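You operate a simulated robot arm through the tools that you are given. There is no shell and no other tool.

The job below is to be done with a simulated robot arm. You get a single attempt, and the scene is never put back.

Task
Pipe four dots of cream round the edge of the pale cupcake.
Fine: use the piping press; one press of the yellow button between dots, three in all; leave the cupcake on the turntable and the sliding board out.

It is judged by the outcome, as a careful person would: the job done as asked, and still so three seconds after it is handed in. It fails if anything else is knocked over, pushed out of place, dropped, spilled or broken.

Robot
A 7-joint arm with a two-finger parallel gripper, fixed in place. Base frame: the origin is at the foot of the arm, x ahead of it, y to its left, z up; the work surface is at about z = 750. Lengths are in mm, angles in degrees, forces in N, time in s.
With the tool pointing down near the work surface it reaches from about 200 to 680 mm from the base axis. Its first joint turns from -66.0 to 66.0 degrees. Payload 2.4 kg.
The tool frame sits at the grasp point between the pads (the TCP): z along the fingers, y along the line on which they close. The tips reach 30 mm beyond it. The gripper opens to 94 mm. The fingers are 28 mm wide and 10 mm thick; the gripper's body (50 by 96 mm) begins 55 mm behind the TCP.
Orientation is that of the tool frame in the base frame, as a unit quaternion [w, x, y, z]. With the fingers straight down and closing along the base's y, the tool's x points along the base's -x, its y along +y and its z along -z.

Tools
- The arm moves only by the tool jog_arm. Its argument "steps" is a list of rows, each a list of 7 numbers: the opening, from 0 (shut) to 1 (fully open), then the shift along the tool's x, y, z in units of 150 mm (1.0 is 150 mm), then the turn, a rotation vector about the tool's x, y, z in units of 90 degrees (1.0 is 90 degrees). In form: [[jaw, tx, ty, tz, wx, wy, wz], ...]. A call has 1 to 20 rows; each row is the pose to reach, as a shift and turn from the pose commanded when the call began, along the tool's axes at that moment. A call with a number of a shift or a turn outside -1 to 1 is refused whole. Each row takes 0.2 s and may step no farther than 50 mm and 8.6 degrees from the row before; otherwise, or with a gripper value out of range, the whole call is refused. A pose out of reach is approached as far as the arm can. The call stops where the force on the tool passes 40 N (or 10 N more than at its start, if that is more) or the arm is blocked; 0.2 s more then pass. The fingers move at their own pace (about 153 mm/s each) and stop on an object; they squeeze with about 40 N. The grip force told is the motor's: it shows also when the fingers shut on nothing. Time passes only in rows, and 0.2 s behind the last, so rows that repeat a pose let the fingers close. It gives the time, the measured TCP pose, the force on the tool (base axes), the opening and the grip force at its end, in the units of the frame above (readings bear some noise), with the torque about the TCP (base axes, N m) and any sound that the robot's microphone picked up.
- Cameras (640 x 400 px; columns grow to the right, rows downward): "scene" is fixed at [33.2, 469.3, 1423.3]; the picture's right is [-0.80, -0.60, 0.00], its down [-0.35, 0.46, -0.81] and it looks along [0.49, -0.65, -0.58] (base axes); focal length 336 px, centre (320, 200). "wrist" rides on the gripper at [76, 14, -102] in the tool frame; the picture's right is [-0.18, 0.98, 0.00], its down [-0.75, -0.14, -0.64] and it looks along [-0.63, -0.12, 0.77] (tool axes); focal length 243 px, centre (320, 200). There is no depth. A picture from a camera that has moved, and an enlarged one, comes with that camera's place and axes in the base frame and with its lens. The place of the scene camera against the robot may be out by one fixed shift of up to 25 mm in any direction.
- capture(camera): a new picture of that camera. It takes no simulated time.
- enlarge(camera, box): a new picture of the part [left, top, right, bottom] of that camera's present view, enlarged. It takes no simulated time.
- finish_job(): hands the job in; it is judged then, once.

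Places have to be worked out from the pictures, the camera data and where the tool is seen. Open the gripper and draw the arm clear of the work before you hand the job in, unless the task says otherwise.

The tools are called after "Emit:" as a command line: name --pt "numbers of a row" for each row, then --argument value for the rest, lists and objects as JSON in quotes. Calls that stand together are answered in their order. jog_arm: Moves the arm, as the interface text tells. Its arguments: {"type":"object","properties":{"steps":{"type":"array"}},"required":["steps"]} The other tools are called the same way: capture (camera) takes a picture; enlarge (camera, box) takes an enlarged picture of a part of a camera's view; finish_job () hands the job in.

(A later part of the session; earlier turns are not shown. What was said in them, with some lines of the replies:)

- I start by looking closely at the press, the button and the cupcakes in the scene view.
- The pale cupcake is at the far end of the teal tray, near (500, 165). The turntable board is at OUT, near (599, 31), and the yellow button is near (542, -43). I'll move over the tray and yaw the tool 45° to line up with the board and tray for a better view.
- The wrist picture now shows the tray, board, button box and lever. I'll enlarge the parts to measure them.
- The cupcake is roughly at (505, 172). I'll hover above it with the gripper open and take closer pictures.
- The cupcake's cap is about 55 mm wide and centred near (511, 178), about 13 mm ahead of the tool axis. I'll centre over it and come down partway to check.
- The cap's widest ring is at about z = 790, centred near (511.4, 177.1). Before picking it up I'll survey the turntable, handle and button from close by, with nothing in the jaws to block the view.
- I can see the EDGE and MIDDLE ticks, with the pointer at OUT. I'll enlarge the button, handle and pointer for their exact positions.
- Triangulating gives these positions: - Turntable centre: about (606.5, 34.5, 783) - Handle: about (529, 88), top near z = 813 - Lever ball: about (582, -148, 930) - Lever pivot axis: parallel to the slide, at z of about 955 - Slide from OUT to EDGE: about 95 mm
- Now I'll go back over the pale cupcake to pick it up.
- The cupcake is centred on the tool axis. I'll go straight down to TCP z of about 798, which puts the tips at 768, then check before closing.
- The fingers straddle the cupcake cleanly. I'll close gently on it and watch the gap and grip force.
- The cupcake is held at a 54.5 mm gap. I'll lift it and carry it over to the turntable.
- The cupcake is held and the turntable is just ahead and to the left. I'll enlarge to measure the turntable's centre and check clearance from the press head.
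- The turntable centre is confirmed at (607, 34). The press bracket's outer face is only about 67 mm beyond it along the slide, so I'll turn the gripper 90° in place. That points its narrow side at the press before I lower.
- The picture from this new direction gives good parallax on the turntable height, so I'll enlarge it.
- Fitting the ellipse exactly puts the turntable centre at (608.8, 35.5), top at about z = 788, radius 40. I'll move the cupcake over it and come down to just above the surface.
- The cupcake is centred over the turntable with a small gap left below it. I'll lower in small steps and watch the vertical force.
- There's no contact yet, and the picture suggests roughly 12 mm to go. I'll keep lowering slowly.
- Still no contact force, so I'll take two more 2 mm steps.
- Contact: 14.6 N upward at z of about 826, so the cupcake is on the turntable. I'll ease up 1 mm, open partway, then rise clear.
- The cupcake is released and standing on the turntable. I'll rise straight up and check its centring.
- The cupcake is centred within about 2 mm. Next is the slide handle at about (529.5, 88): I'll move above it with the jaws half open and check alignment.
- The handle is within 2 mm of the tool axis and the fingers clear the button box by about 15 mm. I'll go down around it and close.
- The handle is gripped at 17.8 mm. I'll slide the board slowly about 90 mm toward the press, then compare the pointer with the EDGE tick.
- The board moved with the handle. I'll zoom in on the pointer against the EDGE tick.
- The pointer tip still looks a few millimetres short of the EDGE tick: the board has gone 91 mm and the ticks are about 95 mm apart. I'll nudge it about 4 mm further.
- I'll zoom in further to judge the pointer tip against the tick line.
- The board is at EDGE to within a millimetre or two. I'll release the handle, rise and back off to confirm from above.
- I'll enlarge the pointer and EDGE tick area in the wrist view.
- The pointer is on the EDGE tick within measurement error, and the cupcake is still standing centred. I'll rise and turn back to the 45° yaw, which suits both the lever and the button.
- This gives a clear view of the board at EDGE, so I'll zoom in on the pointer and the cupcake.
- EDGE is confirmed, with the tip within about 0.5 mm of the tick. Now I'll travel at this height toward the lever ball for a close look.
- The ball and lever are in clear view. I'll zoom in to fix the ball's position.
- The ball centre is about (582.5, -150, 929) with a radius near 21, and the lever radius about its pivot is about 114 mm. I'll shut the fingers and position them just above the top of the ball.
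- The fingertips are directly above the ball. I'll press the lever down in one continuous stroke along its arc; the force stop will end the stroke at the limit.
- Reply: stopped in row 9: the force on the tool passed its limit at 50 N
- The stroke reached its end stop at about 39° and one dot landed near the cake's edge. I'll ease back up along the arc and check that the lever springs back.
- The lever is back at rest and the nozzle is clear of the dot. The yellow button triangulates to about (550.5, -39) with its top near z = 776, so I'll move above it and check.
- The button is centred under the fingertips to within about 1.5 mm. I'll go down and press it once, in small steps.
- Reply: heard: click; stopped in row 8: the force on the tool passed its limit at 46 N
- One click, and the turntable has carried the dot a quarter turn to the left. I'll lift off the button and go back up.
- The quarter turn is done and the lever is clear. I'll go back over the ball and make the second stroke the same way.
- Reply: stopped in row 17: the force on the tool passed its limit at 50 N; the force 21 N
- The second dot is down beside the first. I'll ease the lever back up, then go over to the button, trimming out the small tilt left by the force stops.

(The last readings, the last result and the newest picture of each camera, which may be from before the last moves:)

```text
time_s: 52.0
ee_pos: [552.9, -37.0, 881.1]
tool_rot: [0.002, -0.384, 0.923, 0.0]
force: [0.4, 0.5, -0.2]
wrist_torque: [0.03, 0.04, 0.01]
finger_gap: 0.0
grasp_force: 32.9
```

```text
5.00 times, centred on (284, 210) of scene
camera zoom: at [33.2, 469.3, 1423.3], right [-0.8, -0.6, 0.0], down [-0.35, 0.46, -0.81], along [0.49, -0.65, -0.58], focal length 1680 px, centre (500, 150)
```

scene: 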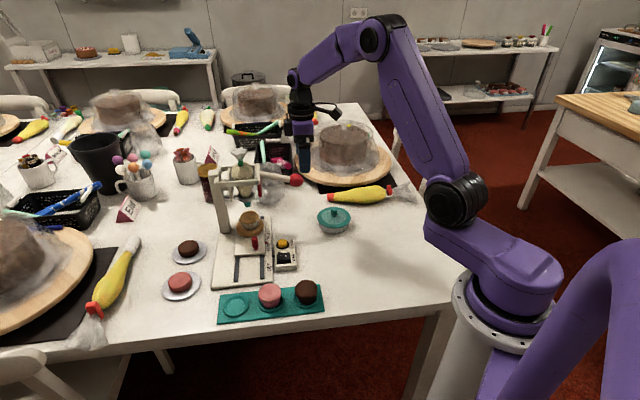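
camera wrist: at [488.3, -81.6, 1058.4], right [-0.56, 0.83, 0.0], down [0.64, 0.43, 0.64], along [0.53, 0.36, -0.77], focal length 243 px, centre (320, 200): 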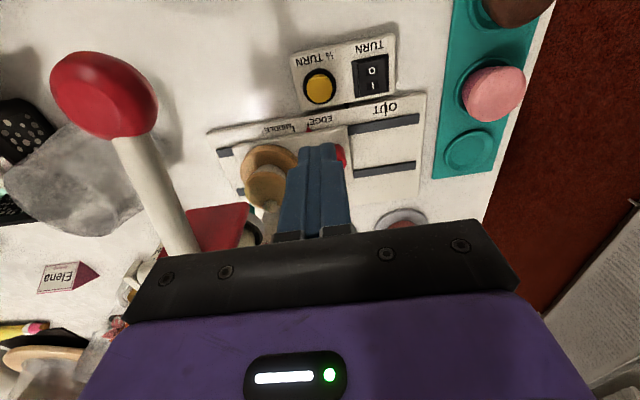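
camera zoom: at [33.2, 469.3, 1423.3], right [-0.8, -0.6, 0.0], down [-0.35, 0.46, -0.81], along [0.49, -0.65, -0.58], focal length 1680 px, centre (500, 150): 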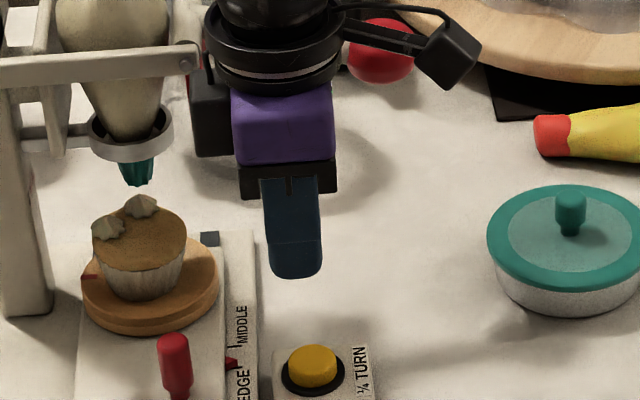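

Two dots are down and the lever is back at rest. The button sits about 4 mm behind the axis, so I'll correct for that and press it once.

Emit:
jog_arm --pt "0 0.02 -0.006 0.1 0 0 0" --pt "0 0.026 -0.008 0.25 0 0 0" --pt "0 0.026 -0.008 0.38 0 0 0" --pt "0 0.026 -0.008 0.44 0 0 0" --pt "0 0.026 -0.008 0.46 0 0 0" --pt "0 0.026 -0.008 0.475 0 0 0" --pt "0 0.026 -0.008 0.49 0 0 0" --pt "0 0.026 -0.008 0.503 0 0 0" --pt "0 0.026 -0.008 0.516 0 0 0" --pt "0 0.026 -0.008 0.53 0 0 0"

Emit:
enlarge --camera "scene" --box '[220, 180, 348, 260]'

```text
time_s: 53.9
ee_pos: [550.4, -39.6, 808.3]
tool_rot: [0.001, -0.383, 0.924, 0.001]
force: [-6.2, 0.2, 14.6]
wrist_torque: [0.02, 0.22, 0.01]
finger_gap: 0.0
grasp_force: 33.1
heard: click
stopped in row 9: the force on the tool passed its limit at 46 N (the readings are from after the stop); the commanded pose is now the measured one
```

```text
5.00 times, centred on (284, 220) of scene
camera zoom: at [32.8, 469.4, 1423.3], right [-0.8, -0.6, 0.0], down [-0.35, 0.46, -0.82], along [0.49, -0.65, -0.58], focal length 1680 px, centre (500, 100)
```

zoom: 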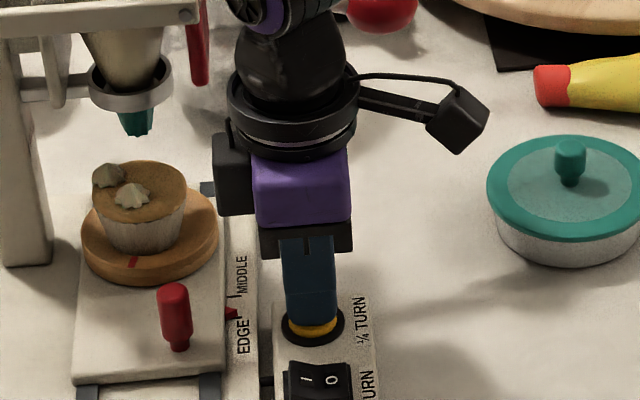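

One click; the index mark has now made a half turn in total. I'll lift off the button.

Emit:
jog_arm --pt "0 0 0 -0.03 0 0 0" --pt "0 0 0 -0.1 0 0 0" --pt "0 0 0 -0.3 0 0 0" --pt "0 0 0 -0.55 0 0 0" --pt "0 0 0 -0.8 0 0 0" --pt "0 0 0 -0.98 0 0 0" --pt "0 0 0 -0.98 0 0 0"

Emit:
enlarge --camera "scene" --box '[220, 190, 300, 240]'

Emit:
capture --camera "wrist"

```text
time_s: 55.5
ee_pos: [552.2, -42.7, 954.6]
tool_rot: [0.001, -0.384, 0.923, 0.0]
force: [-0.4, -0.2, 0.7]
wrist_torque: [0.0, -0.02, 0.02]
finger_gap: 0.0
grasp_force: 33.6
```

```text
8.00 times, centred on (260, 215) of scene
camera zoom: at [33.2, 469.3, 1423.3], right [-0.8, -0.6, 0.0], down [-0.35, 0.46, -0.81], along [0.49, -0.65, -0.58], focal length 2688 px, centre (800, 80)
```

zoom: 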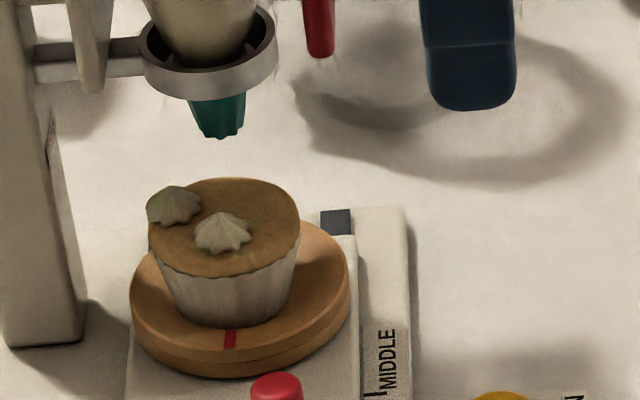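

```text
taken
camera wrist: at [487.1, -85.6, 1057.1], right [-0.57, 0.82, 0.0], down [0.63, 0.43, 0.64], along [0.53, 0.37, -0.76], focal length 243 px, centre (320, 200)
```

wrist: 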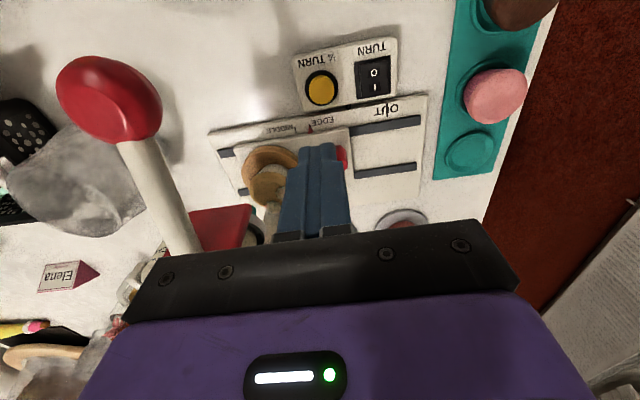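

The dots sit evenly out from the turning axis. Now the third stroke.

Emit:
jog_arm --pt "0 0 0 -0.14 0 0 0" --pt "0 0.05 -0.08 -0.277 0 0 0" --pt "0 0.14 -0.25 -0.277 0 0 0" --pt "0 0.24 -0.42 -0.277 0 0 0" --pt "0 0.32 -0.56 -0.277 0 0 0" --pt "0 0.363 -0.65 -0.277 0 0 0" --pt "0 0.363 -0.65 -0.277 0 0 0" --pt "0 0.363 -0.65 -0.224 0 0 0" --pt "0 0.363 -0.65 -0.17 0 0 0" --pt "0 0.349 -0.65 -0.118 0 0 0" --pt "0 0.332 -0.65 -0.068 0 0 0" --pt "0 0.311 -0.65 -0.019 0 0 0" --pt "0 0.287 -0.65 0.028 0 0 0" --pt "0 0.26 -0.65 0.074 0 0 0" --pt "0 0.229 -0.65 0.117 0 0 0" --pt "0 0.196 -0.65 0.158 0 0 0" --pt "0 0.16 -0.65 0.197 0 0 0"

Emit:
enlarge --camera "scene" --box '[220, 150, 348, 230]'

```text
time_s: 58.9
ee_pos: [596.9, -135.9, 937.2]
tool_rot: [-0.002, -0.381, 0.924, 0.0]
force: [-12.0, -1.1, 16.7]
wrist_torque: [0.09, 0.17, 0.11]
finger_gap: 0.1
grasp_force: 33.2
stopped in row 17: the force on the tool passed its limit at 50 N (the readings are from after the stop); the commanded pose is now the measured one
```

```text
5.00 times, centred on (284, 190) of scene
camera zoom: at [32.6, 469.4, 1423.3], right [-0.8, -0.6, 0.0], down [-0.35, 0.46, -0.82], along [0.49, -0.65, -0.58], focal length 1680 px, centre (500, 250)
```

zoom: 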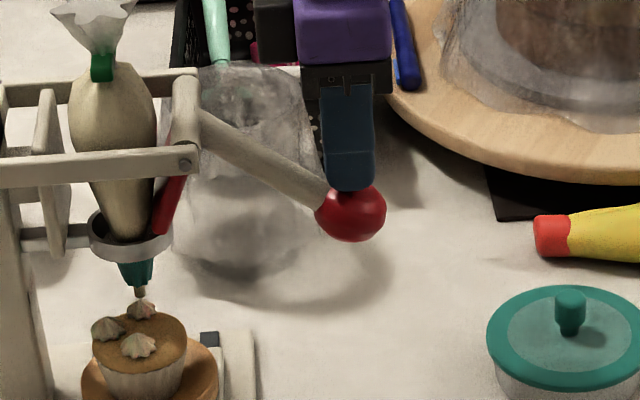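

The third dot is down. I'll ease the lever up and go over to the button again.

Emit:
jog_arm --pt "0 0.03 0 -0.05 0 0 0" --pt "0 0.055 0 -0.1 0 0 0" --pt "0 0.075 0 -0.15 0 0 0" --pt "0 0.095 0 -0.2 0 0 0" --pt "0 0.11 0 -0.25 0 0 0" --pt "0 0.12 0 -0.3 0 0 0" --pt "0 0.125 0 -0.36 0 0 0" --pt "0 0.125 0 -0.42 0 0 0" --pt "0 0.1 0.05 -0.48 0 0 0" --pt "0 0.02 0.2 -0.48 0 -0.002 -0.002" --pt "0 -0.08 0.37 -0.48 0 -0.002 -0.002" --pt "0 -0.17 0.54 -0.48 0 -0.002 -0.002" --pt "0 -0.234 0.675 -0.48 0 -0.002 -0.002" --pt "0 -0.234 0.675 -0.26 0 -0.002 -0.002" --pt "0 -0.234 0.675 -0.04 0 -0.002 -0.002" --pt "0 -0.234 0.675 0.18 0 -0.002 -0.002" --pt "0 -0.234 0.675 0.38 0 -0.002 -0.002" --pt "0 -0.234 0.675 0.38 0 -0.002 -0.002"

Emit:
enlarge --camera "wrist" --box '[240, 60, 400, 160]'

Emit:
enlarge --camera "scene" --box '[220, 170, 348, 250]'

```text
time_s: 62.7
ee_pos: [550.5, -37.0, 878.7]
tool_rot: [0.0, -0.384, 0.923, 0.001]
force: [-0.8, 0.2, 0.2]
wrist_torque: [-0.02, -0.01, -0.01]
finger_gap: 0.3
grasp_force: 32.6
```

```text
4.00 times, centred on (320, 110) of wrist
camera zoom: at [485.9, -81.8, 981.2], right [-0.57, 0.82, 0.0], down [0.63, 0.43, 0.64], along [0.53, 0.37, -0.77], focal length 970 px, centre (320, 560)
```

zoom: 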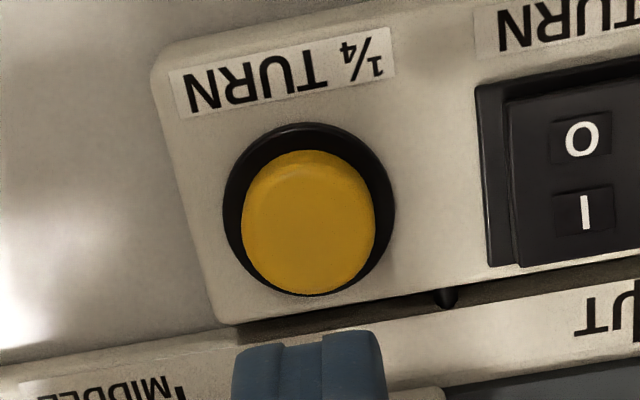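

```text
5.00 times, centred on (284, 210) of scene
camera zoom: at [33.2, 469.3, 1423.3], right [-0.8, -0.6, 0.0], down [-0.35, 0.46, -0.81], along [0.49, -0.65, -0.58], focal length 1680 px, centre (500, 150)
```

zoom: 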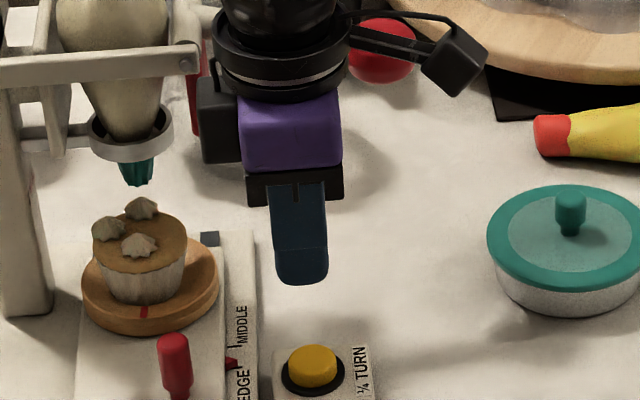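

Three dots are in place and the button is centred. This is the third and last button press.

Emit:
jog_arm --pt "0 -0.004 -0.012 0.1 0 0 0" --pt "0 -0.004 -0.014 0.25 0 0 0" --pt "0 -0.004 -0.014 0.37 0 0 0" --pt "0 -0.004 -0.014 0.43 0 0 0" --pt "0 -0.004 -0.014 0.45 0 0 0" --pt "0 -0.004 -0.014 0.465 0 0 0" --pt "0 -0.004 -0.014 0.48 0 0 0" --pt "0 -0.004 -0.014 0.493 0 0 0" --pt "0 -0.004 -0.014 0.506 0 0 0" --pt "0 -0.004 -0.014 0.52 0 0 0"

Emit:
enlarge --camera "scene" --box '[220, 180, 348, 260]'

```text
time_s: 64.4
ee_pos: [551.7, -40.3, 808.9]
tool_rot: [0.001, -0.385, 0.923, 0.001]
force: [-6.3, -0.4, 15.7]
wrist_torque: [0.0, 0.23, 0.01]
finger_gap: 0.0
grasp_force: 32.9
heard: click
stopped in row 8: the force on the tool passed its limit at 46 N (the readings are from after the stop); the commanded pose is now the measured one
```

```text
5.00 times, centred on (284, 220) of scene
camera zoom: at [32.8, 469.4, 1423.3], right [-0.8, -0.6, 0.0], down [-0.35, 0.46, -0.82], along [0.49, -0.65, -0.58], focal length 1680 px, centre (500, 100)
```

zoom: 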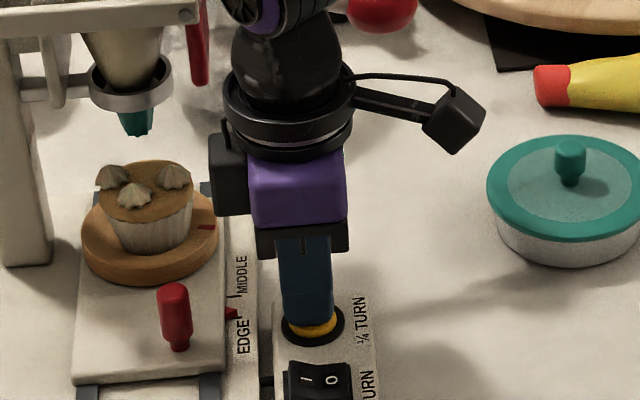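

One click; the turntable has gone round to the third quarter and the empty spot is now under the nozzle. I'll lift off the button.

Emit:
jog_arm --pt "0 0 0 -0.03 0 0 0" --pt "0 0 0 -0.1 0 0 0" --pt "0 0 0 -0.3 0 0 0" --pt "0 0 0 -0.55 0 0 0" --pt "0 0 0 -0.8 0 0 0" --pt "0 0 0 -0.98 0 0 0" --pt "0 0 0 -0.98 0 0 0"

Emit:
enlarge --camera "scene" --box '[220, 190, 300, 240]'

```text
time_s: 66.0
ee_pos: [550.2, -39.9, 953.7]
tool_rot: [0.0, -0.385, 0.923, 0.001]
force: [0.2, -0.9, 0.2]
wrist_torque: [0.0, 0.03, 0.0]
finger_gap: 0.0
grasp_force: 32.7
```

```text
8.00 times, centred on (260, 215) of scene
camera zoom: at [33.2, 469.3, 1423.3], right [-0.8, -0.6, 0.0], down [-0.35, 0.46, -0.81], along [0.49, -0.65, -0.58], focal length 2688 px, centre (800, 80)
```

zoom: 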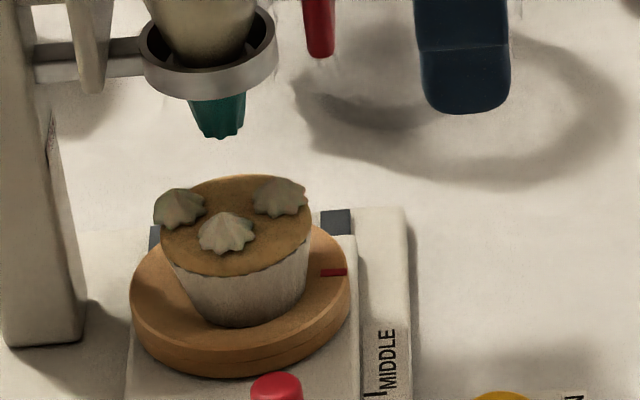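

Three dots are spaced a quarter apart, with the last spot under the nozzle. Now the fourth and final stroke.

Emit:
jog_arm --pt "0 0 0 -0.14 0 0 0" --pt "0 0.05 -0.08 -0.28 0 0 0" --pt "0 0.14 -0.25 -0.28 0 0 0" --pt "0 0.24 -0.42 -0.28 0 0 0" --pt "0 0.32 -0.57 -0.28 0 0 0" --pt "0 0.368 -0.671 -0.28 0 0 0" --pt "0 0.368 -0.671 -0.28 0 0 0" --pt "0 0.368 -0.671 -0.227 0 0 0" --pt "0 0.368 -0.671 -0.173 0 0 0" --pt "0 0.354 -0.671 -0.121 0 0 0" --pt "0 0.337 -0.671 -0.071 0 0 0" --pt "0 0.316 -0.671 -0.022 0 0 0" --pt "0 0.292 -0.671 0.025 0 0 0" --pt "0 0.265 -0.671 0.071 0 0 0" --pt "0 0.234 -0.671 0.114 0 0 0" --pt "0 0.201 -0.671 0.155 0 0 0" --pt "0 0.165 -0.671 0.194 0 0 0"

Emit:
enlarge --camera "scene" --box '[220, 150, 348, 230]'

```text
time_s: 69.4
ee_pos: [599.4, -136.7, 937.9]
tool_rot: [-0.003, -0.383, 0.924, 0.001]
force: [-10.4, -1.5, 15.2]
wrist_torque: [0.16, 0.17, 0.05]
finger_gap: 0.0
grasp_force: 33.1
stopped in row 16: the force on the tool passed its limit at 49 N (the readings are from after the stop); the commanded pose is now the measured one
```

```text
5.00 times, centred on (284, 190) of scene
camera zoom: at [32.6, 469.4, 1423.3], right [-0.8, -0.6, 0.0], down [-0.35, 0.46, -0.82], along [0.49, -0.65, -0.58], focal length 1680 px, centre (500, 250)
```

zoom: 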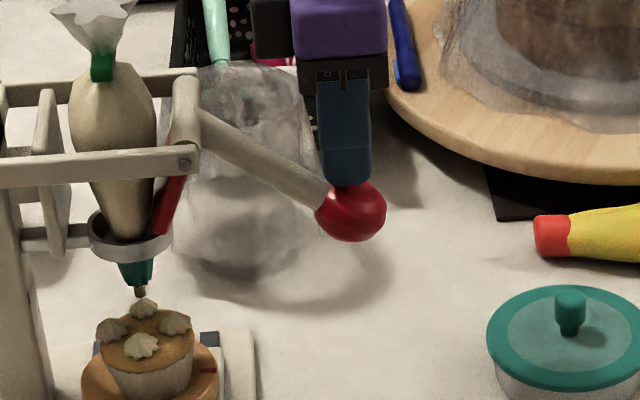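

All four dots are on. I'll ease the lever back to rest, then move away from the press at height.

Emit:
jog_arm --pt "0 0.03 0 -0.05 0 0 0" --pt "0 0.055 0 -0.1 0 0 0" --pt "0 0.075 0 -0.15 0 0 0" --pt "0 0.095 0 -0.2 0 0 0" --pt "0 0.11 0 -0.25 0 0 0" --pt "0 0.12 0 -0.3 0 0 0" --pt "0 0.125 0 -0.36 0 0 0" --pt "0 0.125 0 -0.42 0 0 0" --pt "0 0.1 0.05 -0.5 0 0 0" --pt "0 0.05 0.2 -0.55 0 0 0" --pt "0 0.0 0.4 -0.55 0 0 0" --pt "0 -0.05 0.6 -0.55 0 0 0" --pt "0 -0.1 0.8 -0.55 0 0 0" --pt "0 -0.15 0.97 -0.55 0 0 0" --pt "0 -0.15 0.97 -0.55 0 0 0"

Emit:
capture --camera "scene"

Emit:
enlarge --camera "scene" --box '[220, 150, 348, 230]'

Emit:
capture --camera "wrist"

```text
time_s: 72.6
ee_pos: [515.9, -18.7, 1017.1]
tool_rot: [-0.003, -0.384, 0.924, 0.001]
force: [0.4, -0.2, 0.5]
wrist_torque: [0.0, 0.0, 0.02]
finger_gap: 0.0
grasp_force: 33.1
```

```text
taken
```

scene: 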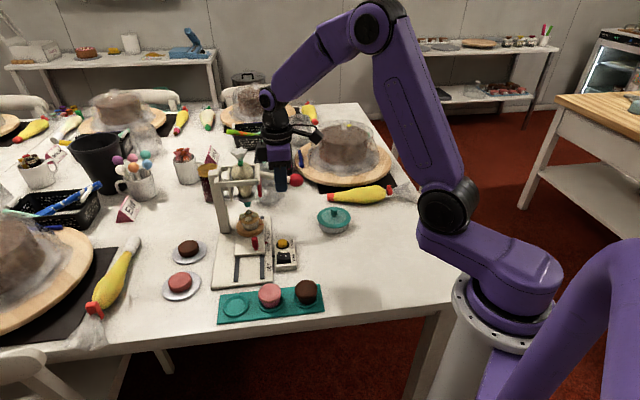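

```text
5.00 times, centred on (284, 190) of scene
camera zoom: at [33.2, 469.4, 1423.3], right [-0.8, -0.6, 0.0], down [-0.35, 0.46, -0.81], along [0.49, -0.65, -0.58], focal length 1680 px, centre (500, 250)
```

zoom: 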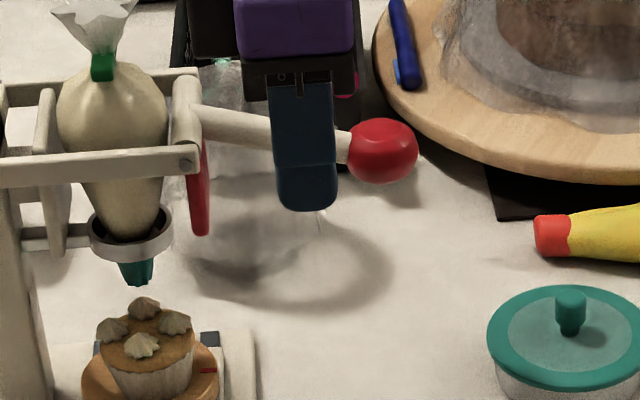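

```text
taken
camera wrist: at [452.0, -61.6, 1121.3], right [-0.57, 0.82, 0.0], down [0.63, 0.43, 0.64], along [0.53, 0.36, -0.77], focal length 243 px, centre (320, 200)
```

wrist: 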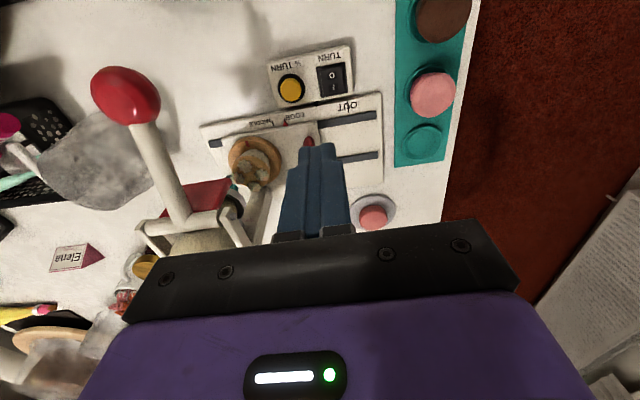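

The lever is back up, four dots are on the cake, and nothing else has moved. I'll turn the gripper back to the handle orientation and move toward the handle at EDGE.

Emit:
jog_arm --pt "0 -0.05 0.015 0.0 0 0 0.09" --pt "0 -0.1 0.03 0.0 0 0 0.18" --pt "0 -0.15 0.045 0.0 0 0 0.27" --pt "0 -0.2 0.06 0.0 0 0 0.36" --pt "0 -0.25 0.08 0.0 0 0 0.45" --pt "0 -0.3 0.1 0.0 0 0 0.54" --pt "0.1 -0.35 0.115 0.05 0 0 0.63" --pt "0.3 -0.4 0.13 0.1 0 0 0.72" --pt "0.45 -0.45 0.145 0.18 0 0 0.81" --pt "0.45 -0.5 0.16 0.25 0 0 0.9" --pt "0.45 -0.54 0.175 0.32 0 0 0.95" --pt "0.45 -0.56 0.18 0.38 0 0 1.0" --pt "0.45 -0.56 0.18 0.38 0 0 1.0"

Emit:
capture --camera "wrist"

Emit:
enlarge --camera "wrist" --box '[260, 100, 388, 180]'

```text
time_s: 75.4
ee_pos: [553.7, 61.0, 960.9]
tool_rot: [-0.002, 0.383, 0.924, -0.002]
force: [0.3, -0.3, -0.4]
wrist_torque: [0.03, 0.01, 0.0]
finger_gap: 41.9
grasp_force: 0.1
```

```text
taken
camera wrist: at [510.3, 125.7, 1064.3], right [0.83, 0.56, 0.0], down [0.44, -0.63, 0.64], along [0.36, -0.53, -0.77], focal length 243 px, centre (320, 200)
```

wrist: 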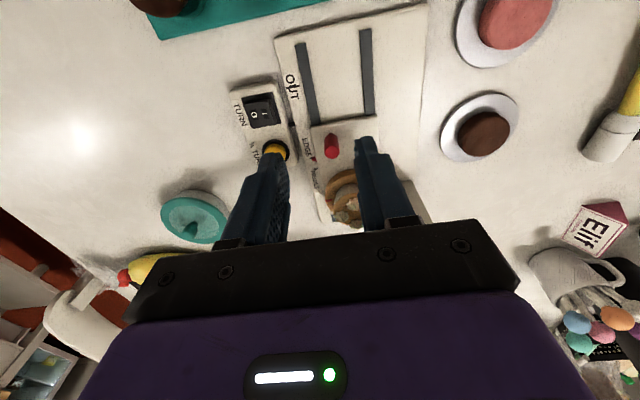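

```text
5.00 times, centred on (324, 140) of wrist
camera zoom: at [510.3, 125.7, 1064.3], right [0.83, 0.56, 0.0], down [0.44, -0.63, 0.64], along [0.36, -0.53, -0.77], focal length 1213 px, centre (300, 500)
```

zoom: 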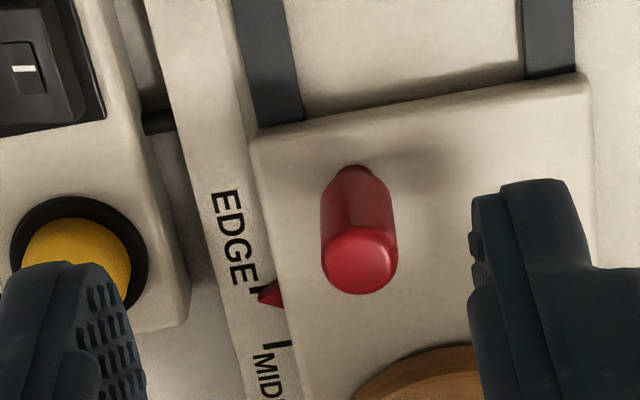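

I'll move over the handle and check alignment before going down.

Emit:
jog_arm --pt "0.45 -0.1 0.003 0.15 0 0 0" --pt "0.45 -0.2 0.006 0.3 0 0 0" --pt "0.45 -0.3 0.01 0.45 0 0 0" --pt "0.45 -0.405 0.013 0.6 0 0 0" --pt "0.45 -0.405 0.013 0.6 0 0 0"

Emit:
enlarge --camera "wrist" --box '[240, 60, 400, 160]'

Emit:
enlarge --camera "scene" --box '[200, 170, 328, 250]'

```text
time_s: 76.6
ee_pos: [598.0, 19.2, 871.3]
tool_rot: [-0.002, 0.382, 0.924, 0.0]
force: [0.1, -0.1, 0.2]
wrist_torque: [0.03, 0.0, -0.01]
finger_gap: 42.5
grasp_force: 0.1
```

```text
4.00 times, centred on (320, 110) of wrist
camera zoom: at [554.5, 84.5, 975.4], right [0.82, 0.57, 0.0], down [0.44, -0.63, 0.64], along [0.36, -0.53, -0.77], focal length 970 px, centre (320, 560)
```

zoom: 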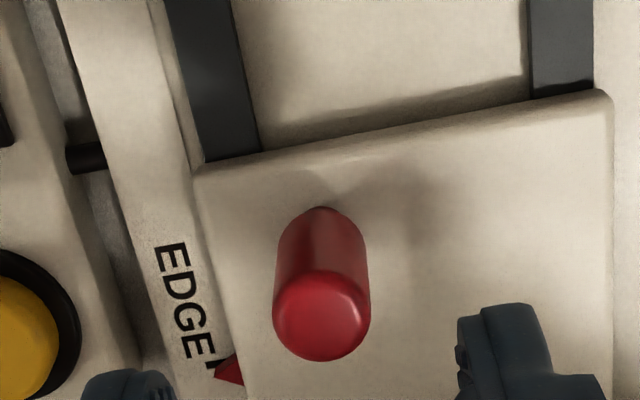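

```text
5.00 times, centred on (264, 210) of scene
camera zoom: at [33.2, 469.3, 1423.3], right [-0.8, -0.6, 0.0], down [-0.35, 0.46, -0.81], along [0.49, -0.65, -0.58], focal length 1680 px, centre (600, 150)
```

zoom: 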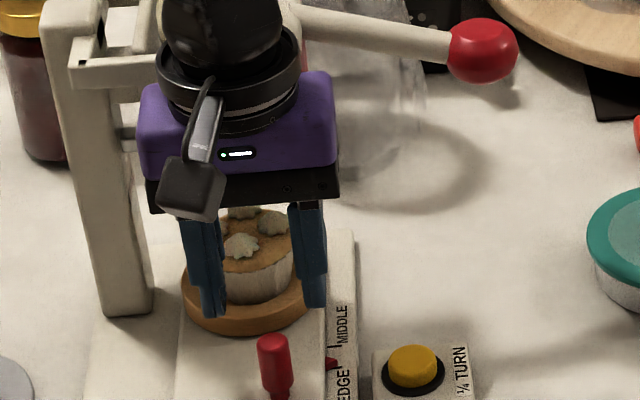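

The handle is centred, so I'll go down and close on it.

Emit:
jog_arm --pt "0.45 -0.006 0.0 0.13 0 0 0" --pt "0.45 -0.008 0.0 0.26 0 0 0" --pt "0.45 -0.008 0.0 0.385 0 0 0" --pt "0.45 -0.008 0.0 0.385 0 0 0" --pt "0.3 -0.008 0.0 0.385 0 0 0" --pt "0.15 -0.008 0.0 0.385 0 0 0" --pt "0.0 -0.008 0.0 0.385 0 0 0" --pt "0.0 -0.008 0.0 0.385 0 0 0"

Emit:
enlarge --camera "scene" --box '[200, 170, 328, 250]'

```text
time_s: 78.4
ee_pos: [598.2, 18.9, 814.8]
tool_rot: [-0.002, 0.382, 0.924, -0.001]
force: [1.2, 0.8, -4.4]
wrist_torque: [0.47, -0.73, 0.03]
finger_gap: 17.8
grasp_force: 45.3
```

```text
5.00 times, centred on (264, 210) of scene
camera zoom: at [33.3, 469.3, 1423.3], right [-0.8, -0.6, 0.0], down [-0.35, 0.46, -0.81], along [0.49, -0.65, -0.58], focal length 1680 px, centre (600, 150)
```

zoom: 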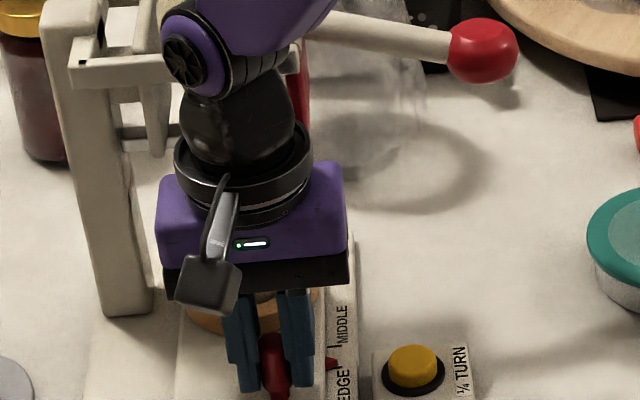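

The handle is gripped. I'll draw the board gently back about 95 mm to OUT.

Emit:
jog_arm --pt "0 0.02 0 0 0 0 0" --pt "0 0.06 0 0 0 0 0" --pt "0 0.11 0 0 0 0 0" --pt "0 0.17 0 0 0 0 0" --pt "0 0.23 0 0 0 0 0" --pt "0 0.29 0 0 0 0 0" --pt "0 0.35 0 0 0 0 0" --pt "0 0.41 0 0 0 0 0" --pt "0 0.47 0 0 0 0 0" --pt "0 0.53 0 0 0 0 0" --pt "0 0.58 0 0 0 0 0" --pt "0 0.615 0 0 0 0 0" --pt "0 0.636 0 0 0 0 0" --pt "0 0.636 0 0 0 0 0"

Emit:
enlarge --camera "scene" --box '[200, 190, 328, 270]'

Emit:
enlarge --camera "scene" --box '[250, 240, 290, 265]'

```text
time_s: 81.4
ee_pos: [531.6, 87.1, 814.2]
tool_rot: [-0.002, 0.381, 0.924, 0.0]
force: [4.6, 5.4, 6.6]
wrist_torque: [0.0, -1.22, -0.1]
finger_gap: 17.6
grasp_force: 44.6
```

```text
5.00 times, centred on (264, 230) of scene
camera zoom: at [33.2, 469.5, 1423.3], right [-0.8, -0.6, 0.0], down [-0.35, 0.46, -0.82], along [0.49, -0.65, -0.58], focal length 1680 px, centre (600, 50)
```

zoom: 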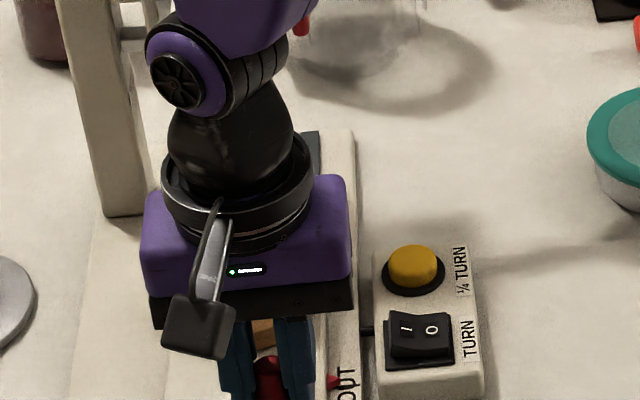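

```text
16.00 times, centred on (270, 252) of scene
camera zoom: at [33.2, 469.5, 1423.3], right [-0.8, -0.6, 0.0], down [-0.35, 0.46, -0.82], along [0.49, -0.65, -0.58], focal length 5377 px, centre (1120, -640)
```

zoom: 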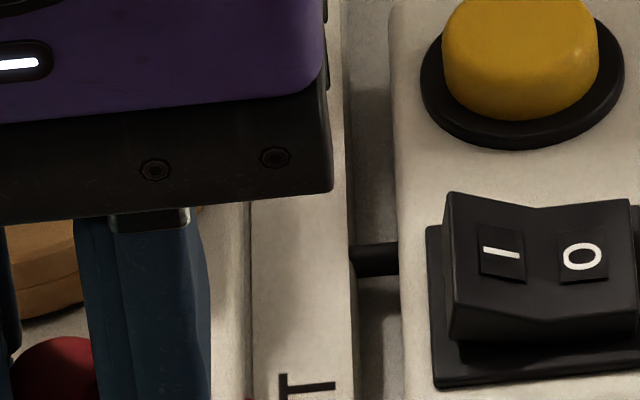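

The handle is back where it was first gripped. I'll check the pointer against the OUT tick.

Emit:
enlarge --camera "scene" --box '[248, 255, 288, 280]'

Emit:
capture --camera "wrist"

```text
16.00 times, centred on (268, 268) of scene
camera zoom: at [33.2, 469.5, 1423.3], right [-0.8, -0.6, 0.0], down [-0.35, 0.46, -0.82], along [0.49, -0.65, -0.58], focal length 5377 px, centre (1152, -880)
```

zoom: 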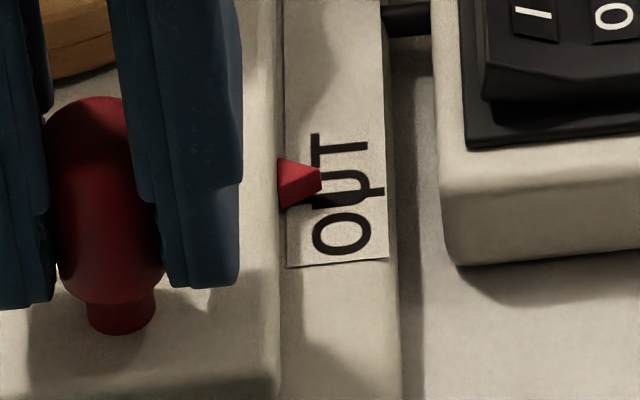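

```text
taken
camera wrist: at [487.3, 151.4, 917.8], right [0.82, 0.57, 0.0], down [0.44, -0.63, 0.64], along [0.36, -0.53, -0.77], focal length 243 px, centre (320, 200)
```

wrist: 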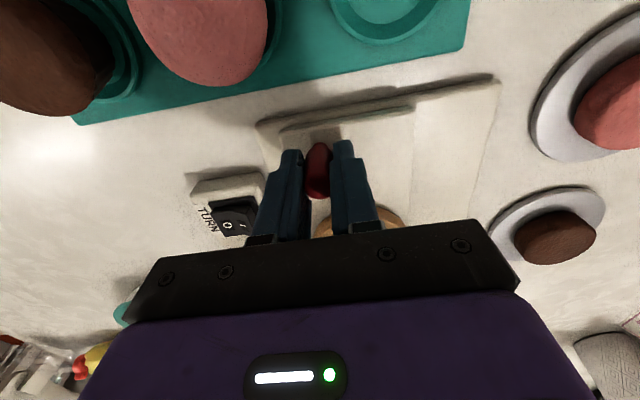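

The pointer is at OUT, near enough as it started. I'll release the handle, rise and look from above to confirm.

Emit:
jog_arm --pt "0.2 0 0 0 0 0 0" --pt "0.4 0 0 0 0 0 0" --pt "0.45 0 0 0 0 0 0" --pt "0.45 0 0 -0.2 0 0 0" --pt "0.45 0 0 -0.45 0 0 0" --pt "0.6 -0.12 0.03 -0.6 0 0 0" --pt "0.8 -0.26 0.08 -0.687 0 0 0" --pt "0.9 -0.398 0.12 -0.687 0 0 0" --pt "0.9 -0.398 0.12 -0.687 0 0 0"

Emit:
capture --camera "wrist"

Emit:
enlarge --camera "wrist" --box '[240, 60, 400, 160]'

Emit:
enlarge --camera "wrist" --box '[230, 50, 294, 90]'

```text
time_s: 83.4
ee_pos: [586.5, 57.6, 917.4]
tool_rot: [-0.002, 0.382, 0.924, -0.001]
force: [-1.0, 0.5, -0.3]
wrist_torque: [0.01, -0.03, 0.04]
finger_gap: 84.6
grasp_force: 0.1
```

```text
taken
camera wrist: at [543.1, 121.2, 1021.0], right [0.82, 0.57, 0.0], down [0.44, -0.63, 0.64], along [0.36, -0.53, -0.77], focal length 243 px, centre (320, 200)
```

wrist: 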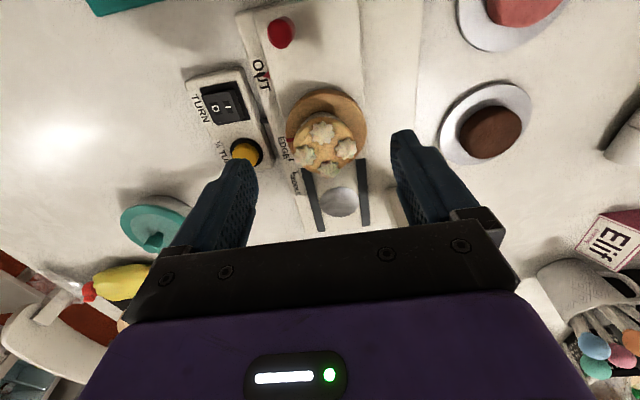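

```text
4.00 times, centred on (320, 110) of wrist
camera zoom: at [543.1, 121.2, 1021.0], right [0.82, 0.57, 0.0], down [0.44, -0.63, 0.64], along [0.36, -0.53, -0.77], focal length 970 px, centre (320, 560)
```

zoom: 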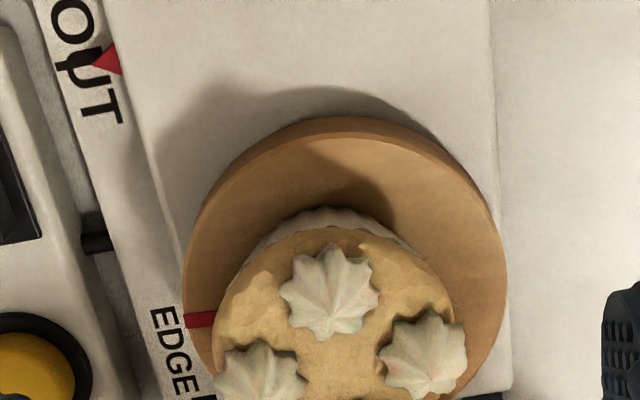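

```text
10.00 times, centred on (262, 70) of wrist
camera zoom: at [543.1, 121.2, 1021.0], right [0.82, 0.57, 0.0], down [0.44, -0.63, 0.64], along [0.36, -0.53, -0.77], focal length 2426 px, centre (900, 1500)
```

zoom: 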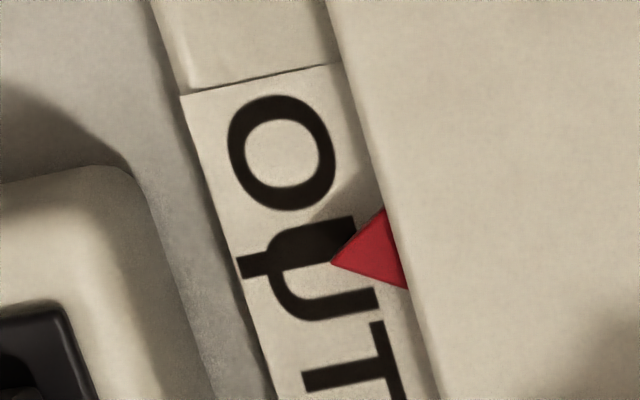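

The pointer is back on OUT, within a fraction of a millimetre of its original alignment. I'll check the finished cupcake's four dots and the rest of the scene.

Emit:
enlarge --camera "wrist" --box '[260, 80, 388, 200]'

Emit:
enlarge --camera "scene" --box '[200, 200, 328, 280]'

Emit:
capture --camera "scene"

```text
3.33 times, centred on (324, 140) of wrist
camera zoom: at [543.1, 121.2, 1021.0], right [0.82, 0.57, 0.0], down [0.44, -0.63, 0.64], along [0.36, -0.53, -0.77], focal length 809 px, centre (307, 400)
```

zoom: 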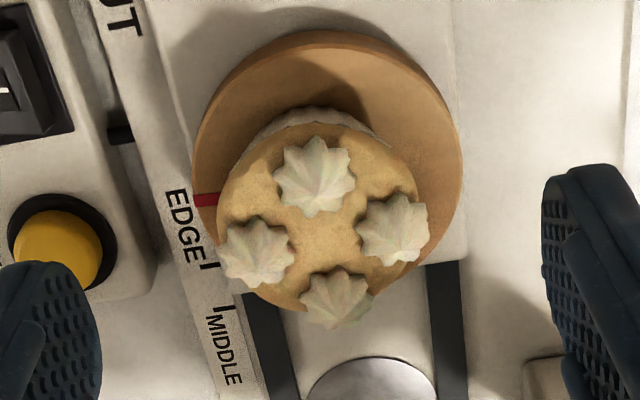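

```text
5.00 times, centred on (264, 240) of scene
camera zoom: at [33.2, 469.3, 1423.3], right [-0.8, -0.6, 0.0], down [-0.35, 0.46, -0.81], along [0.49, -0.65, -0.58], focal length 1680 px, centre (600, 0)
```

zoom: 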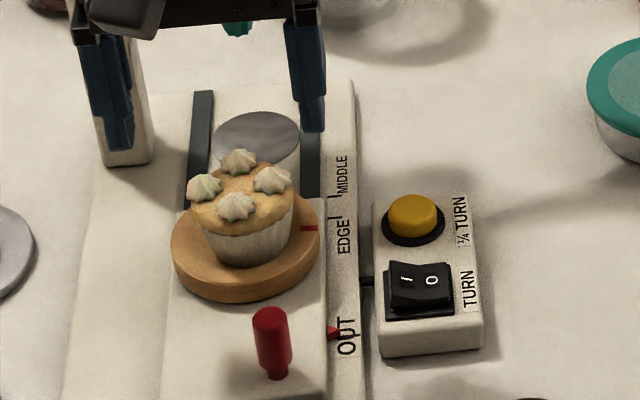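

```text
taken
```

scene: 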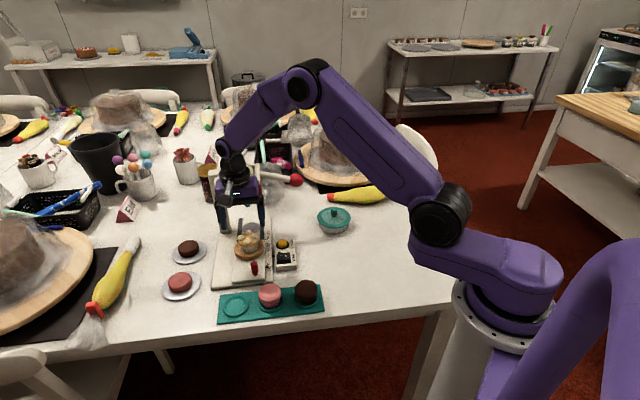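

Four even dots ring the pale cupcake, it stands on the turntable, and the board is at OUT. I'll open the gripper and draw the arm well clear.

Emit:
jog_arm --pt "1 0 0 -0.2 0 0 0" --pt "1 0 0 -0.4 0 0 0" --pt "1 0 0 -0.65 0 0 0" --pt "1 0.05 -0.1 -0.85 0 0 0" --pt "1 0.15 -0.25 -1.0 0 0 0" --pt "1 0.25 -0.45 -1.0 0 0 0" --pt "1 0.35 -0.65 -1.0 0 0 0" --pt "1 0.45 -0.85 -1.0 0 0 0" --pt "1 0.5 -1.0 -1.0 0 0 0" --pt "1 0.5 -1.0 -1.0 0 0 0"

Emit:
capture --camera "scene"

```text
time_s: 85.6
ee_pos: [427.8, 3.9, 1068.1]
tool_rot: [-0.002, 0.382, 0.924, -0.002]
force: [-0.2, 0.6, 0.5]
wrist_torque: [0.03, -0.01, 0.03]
finger_gap: 93.9
grasp_force: 0.2
```

```text
taken
```

scene: 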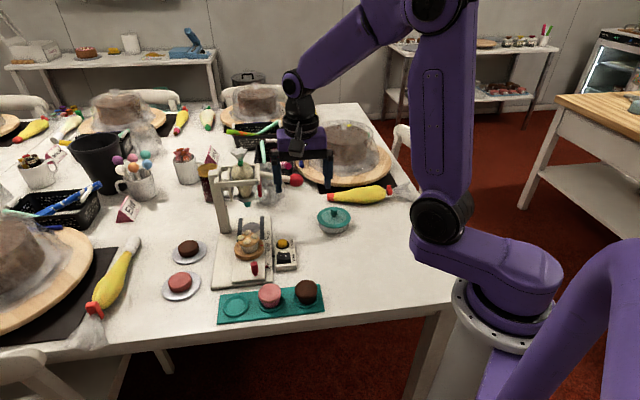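

The arm is high and clear over the empty part of the table. I'll pull back a little more and take a last look at the work.

Emit:
jog_arm --pt "1 0.05 -0.2 -0.15 0 0 0" --pt "1 0.05 -0.4 -0.3 0 0 0" --pt "1 0.05 -0.6 -0.45 0 0 0" --pt "1 0.05 -0.75 -0.55 0 0 0" --pt "1 0.05 -0.75 -0.55 0 0 0"

Emit:
enlarge --camera "scene" --box '[190, 140, 350, 240]'

Emit:
enlarge --camera "scene" --box '[200, 200, 328, 280]'

```text
time_s: 86.8
ee_pos: [345.4, -71.1, 1151.6]
tool_rot: [-0.002, 0.382, 0.924, -0.002]
force: [0.8, -0.2, 0.7]
wrist_torque: [0.01, 0.0, 0.01]
finger_gap: 94.1
grasp_force: 0.0
```

```text
4.00 times, centred on (270, 190) of scene
camera zoom: at [33.2, 469.3, 1423.3], right [-0.8, -0.6, 0.0], down [-0.35, 0.46, -0.81], along [0.49, -0.65, -0.58], focal length 1344 px, centre (520, 240)
```

zoom: 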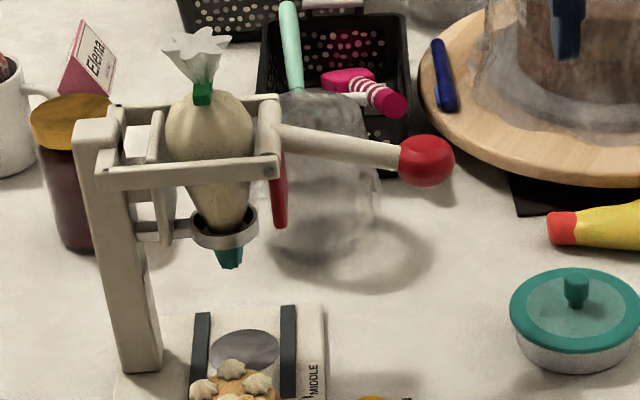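

```text
5.00 times, centred on (264, 240) of scene
camera zoom: at [33.2, 469.3, 1423.3], right [-0.8, -0.6, 0.0], down [-0.35, 0.46, -0.81], along [0.49, -0.65, -0.58], focal length 1680 px, centre (600, 0)
```

zoom: 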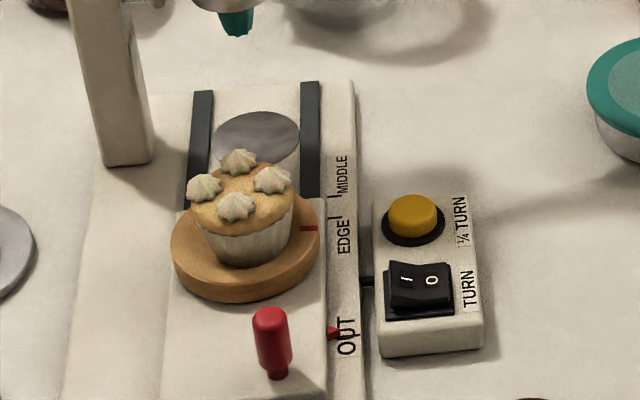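

Everything is as asked: four dots on the pale cupcake, which is on the turntable, with the board at OUT and the lever up. The button was pressed three times, the rocker switch is untouched, and nothing else has moved. I'm handing the job in.

Emit:
finish_job

```text
The job is handed in.
```

The pale cupcake has four dots of cream, a quarter turn apart near its edge, and I've handed the job in.

- **Piping:** I made four full strokes of the press lever, with one press of the yellow button between dots. That was three presses in all, and each gave one click.
- **Where things are:** The cupcake is on the turntable, the sliding board is back at OUT, and the lever is up. The cupcake sits a few millimetres off the turntable's centre.
- **Everything else:** The rocker switch was not touched, and the last pictures show nothing else moved or spilled. The gripper is open and the arm is clear of the work.
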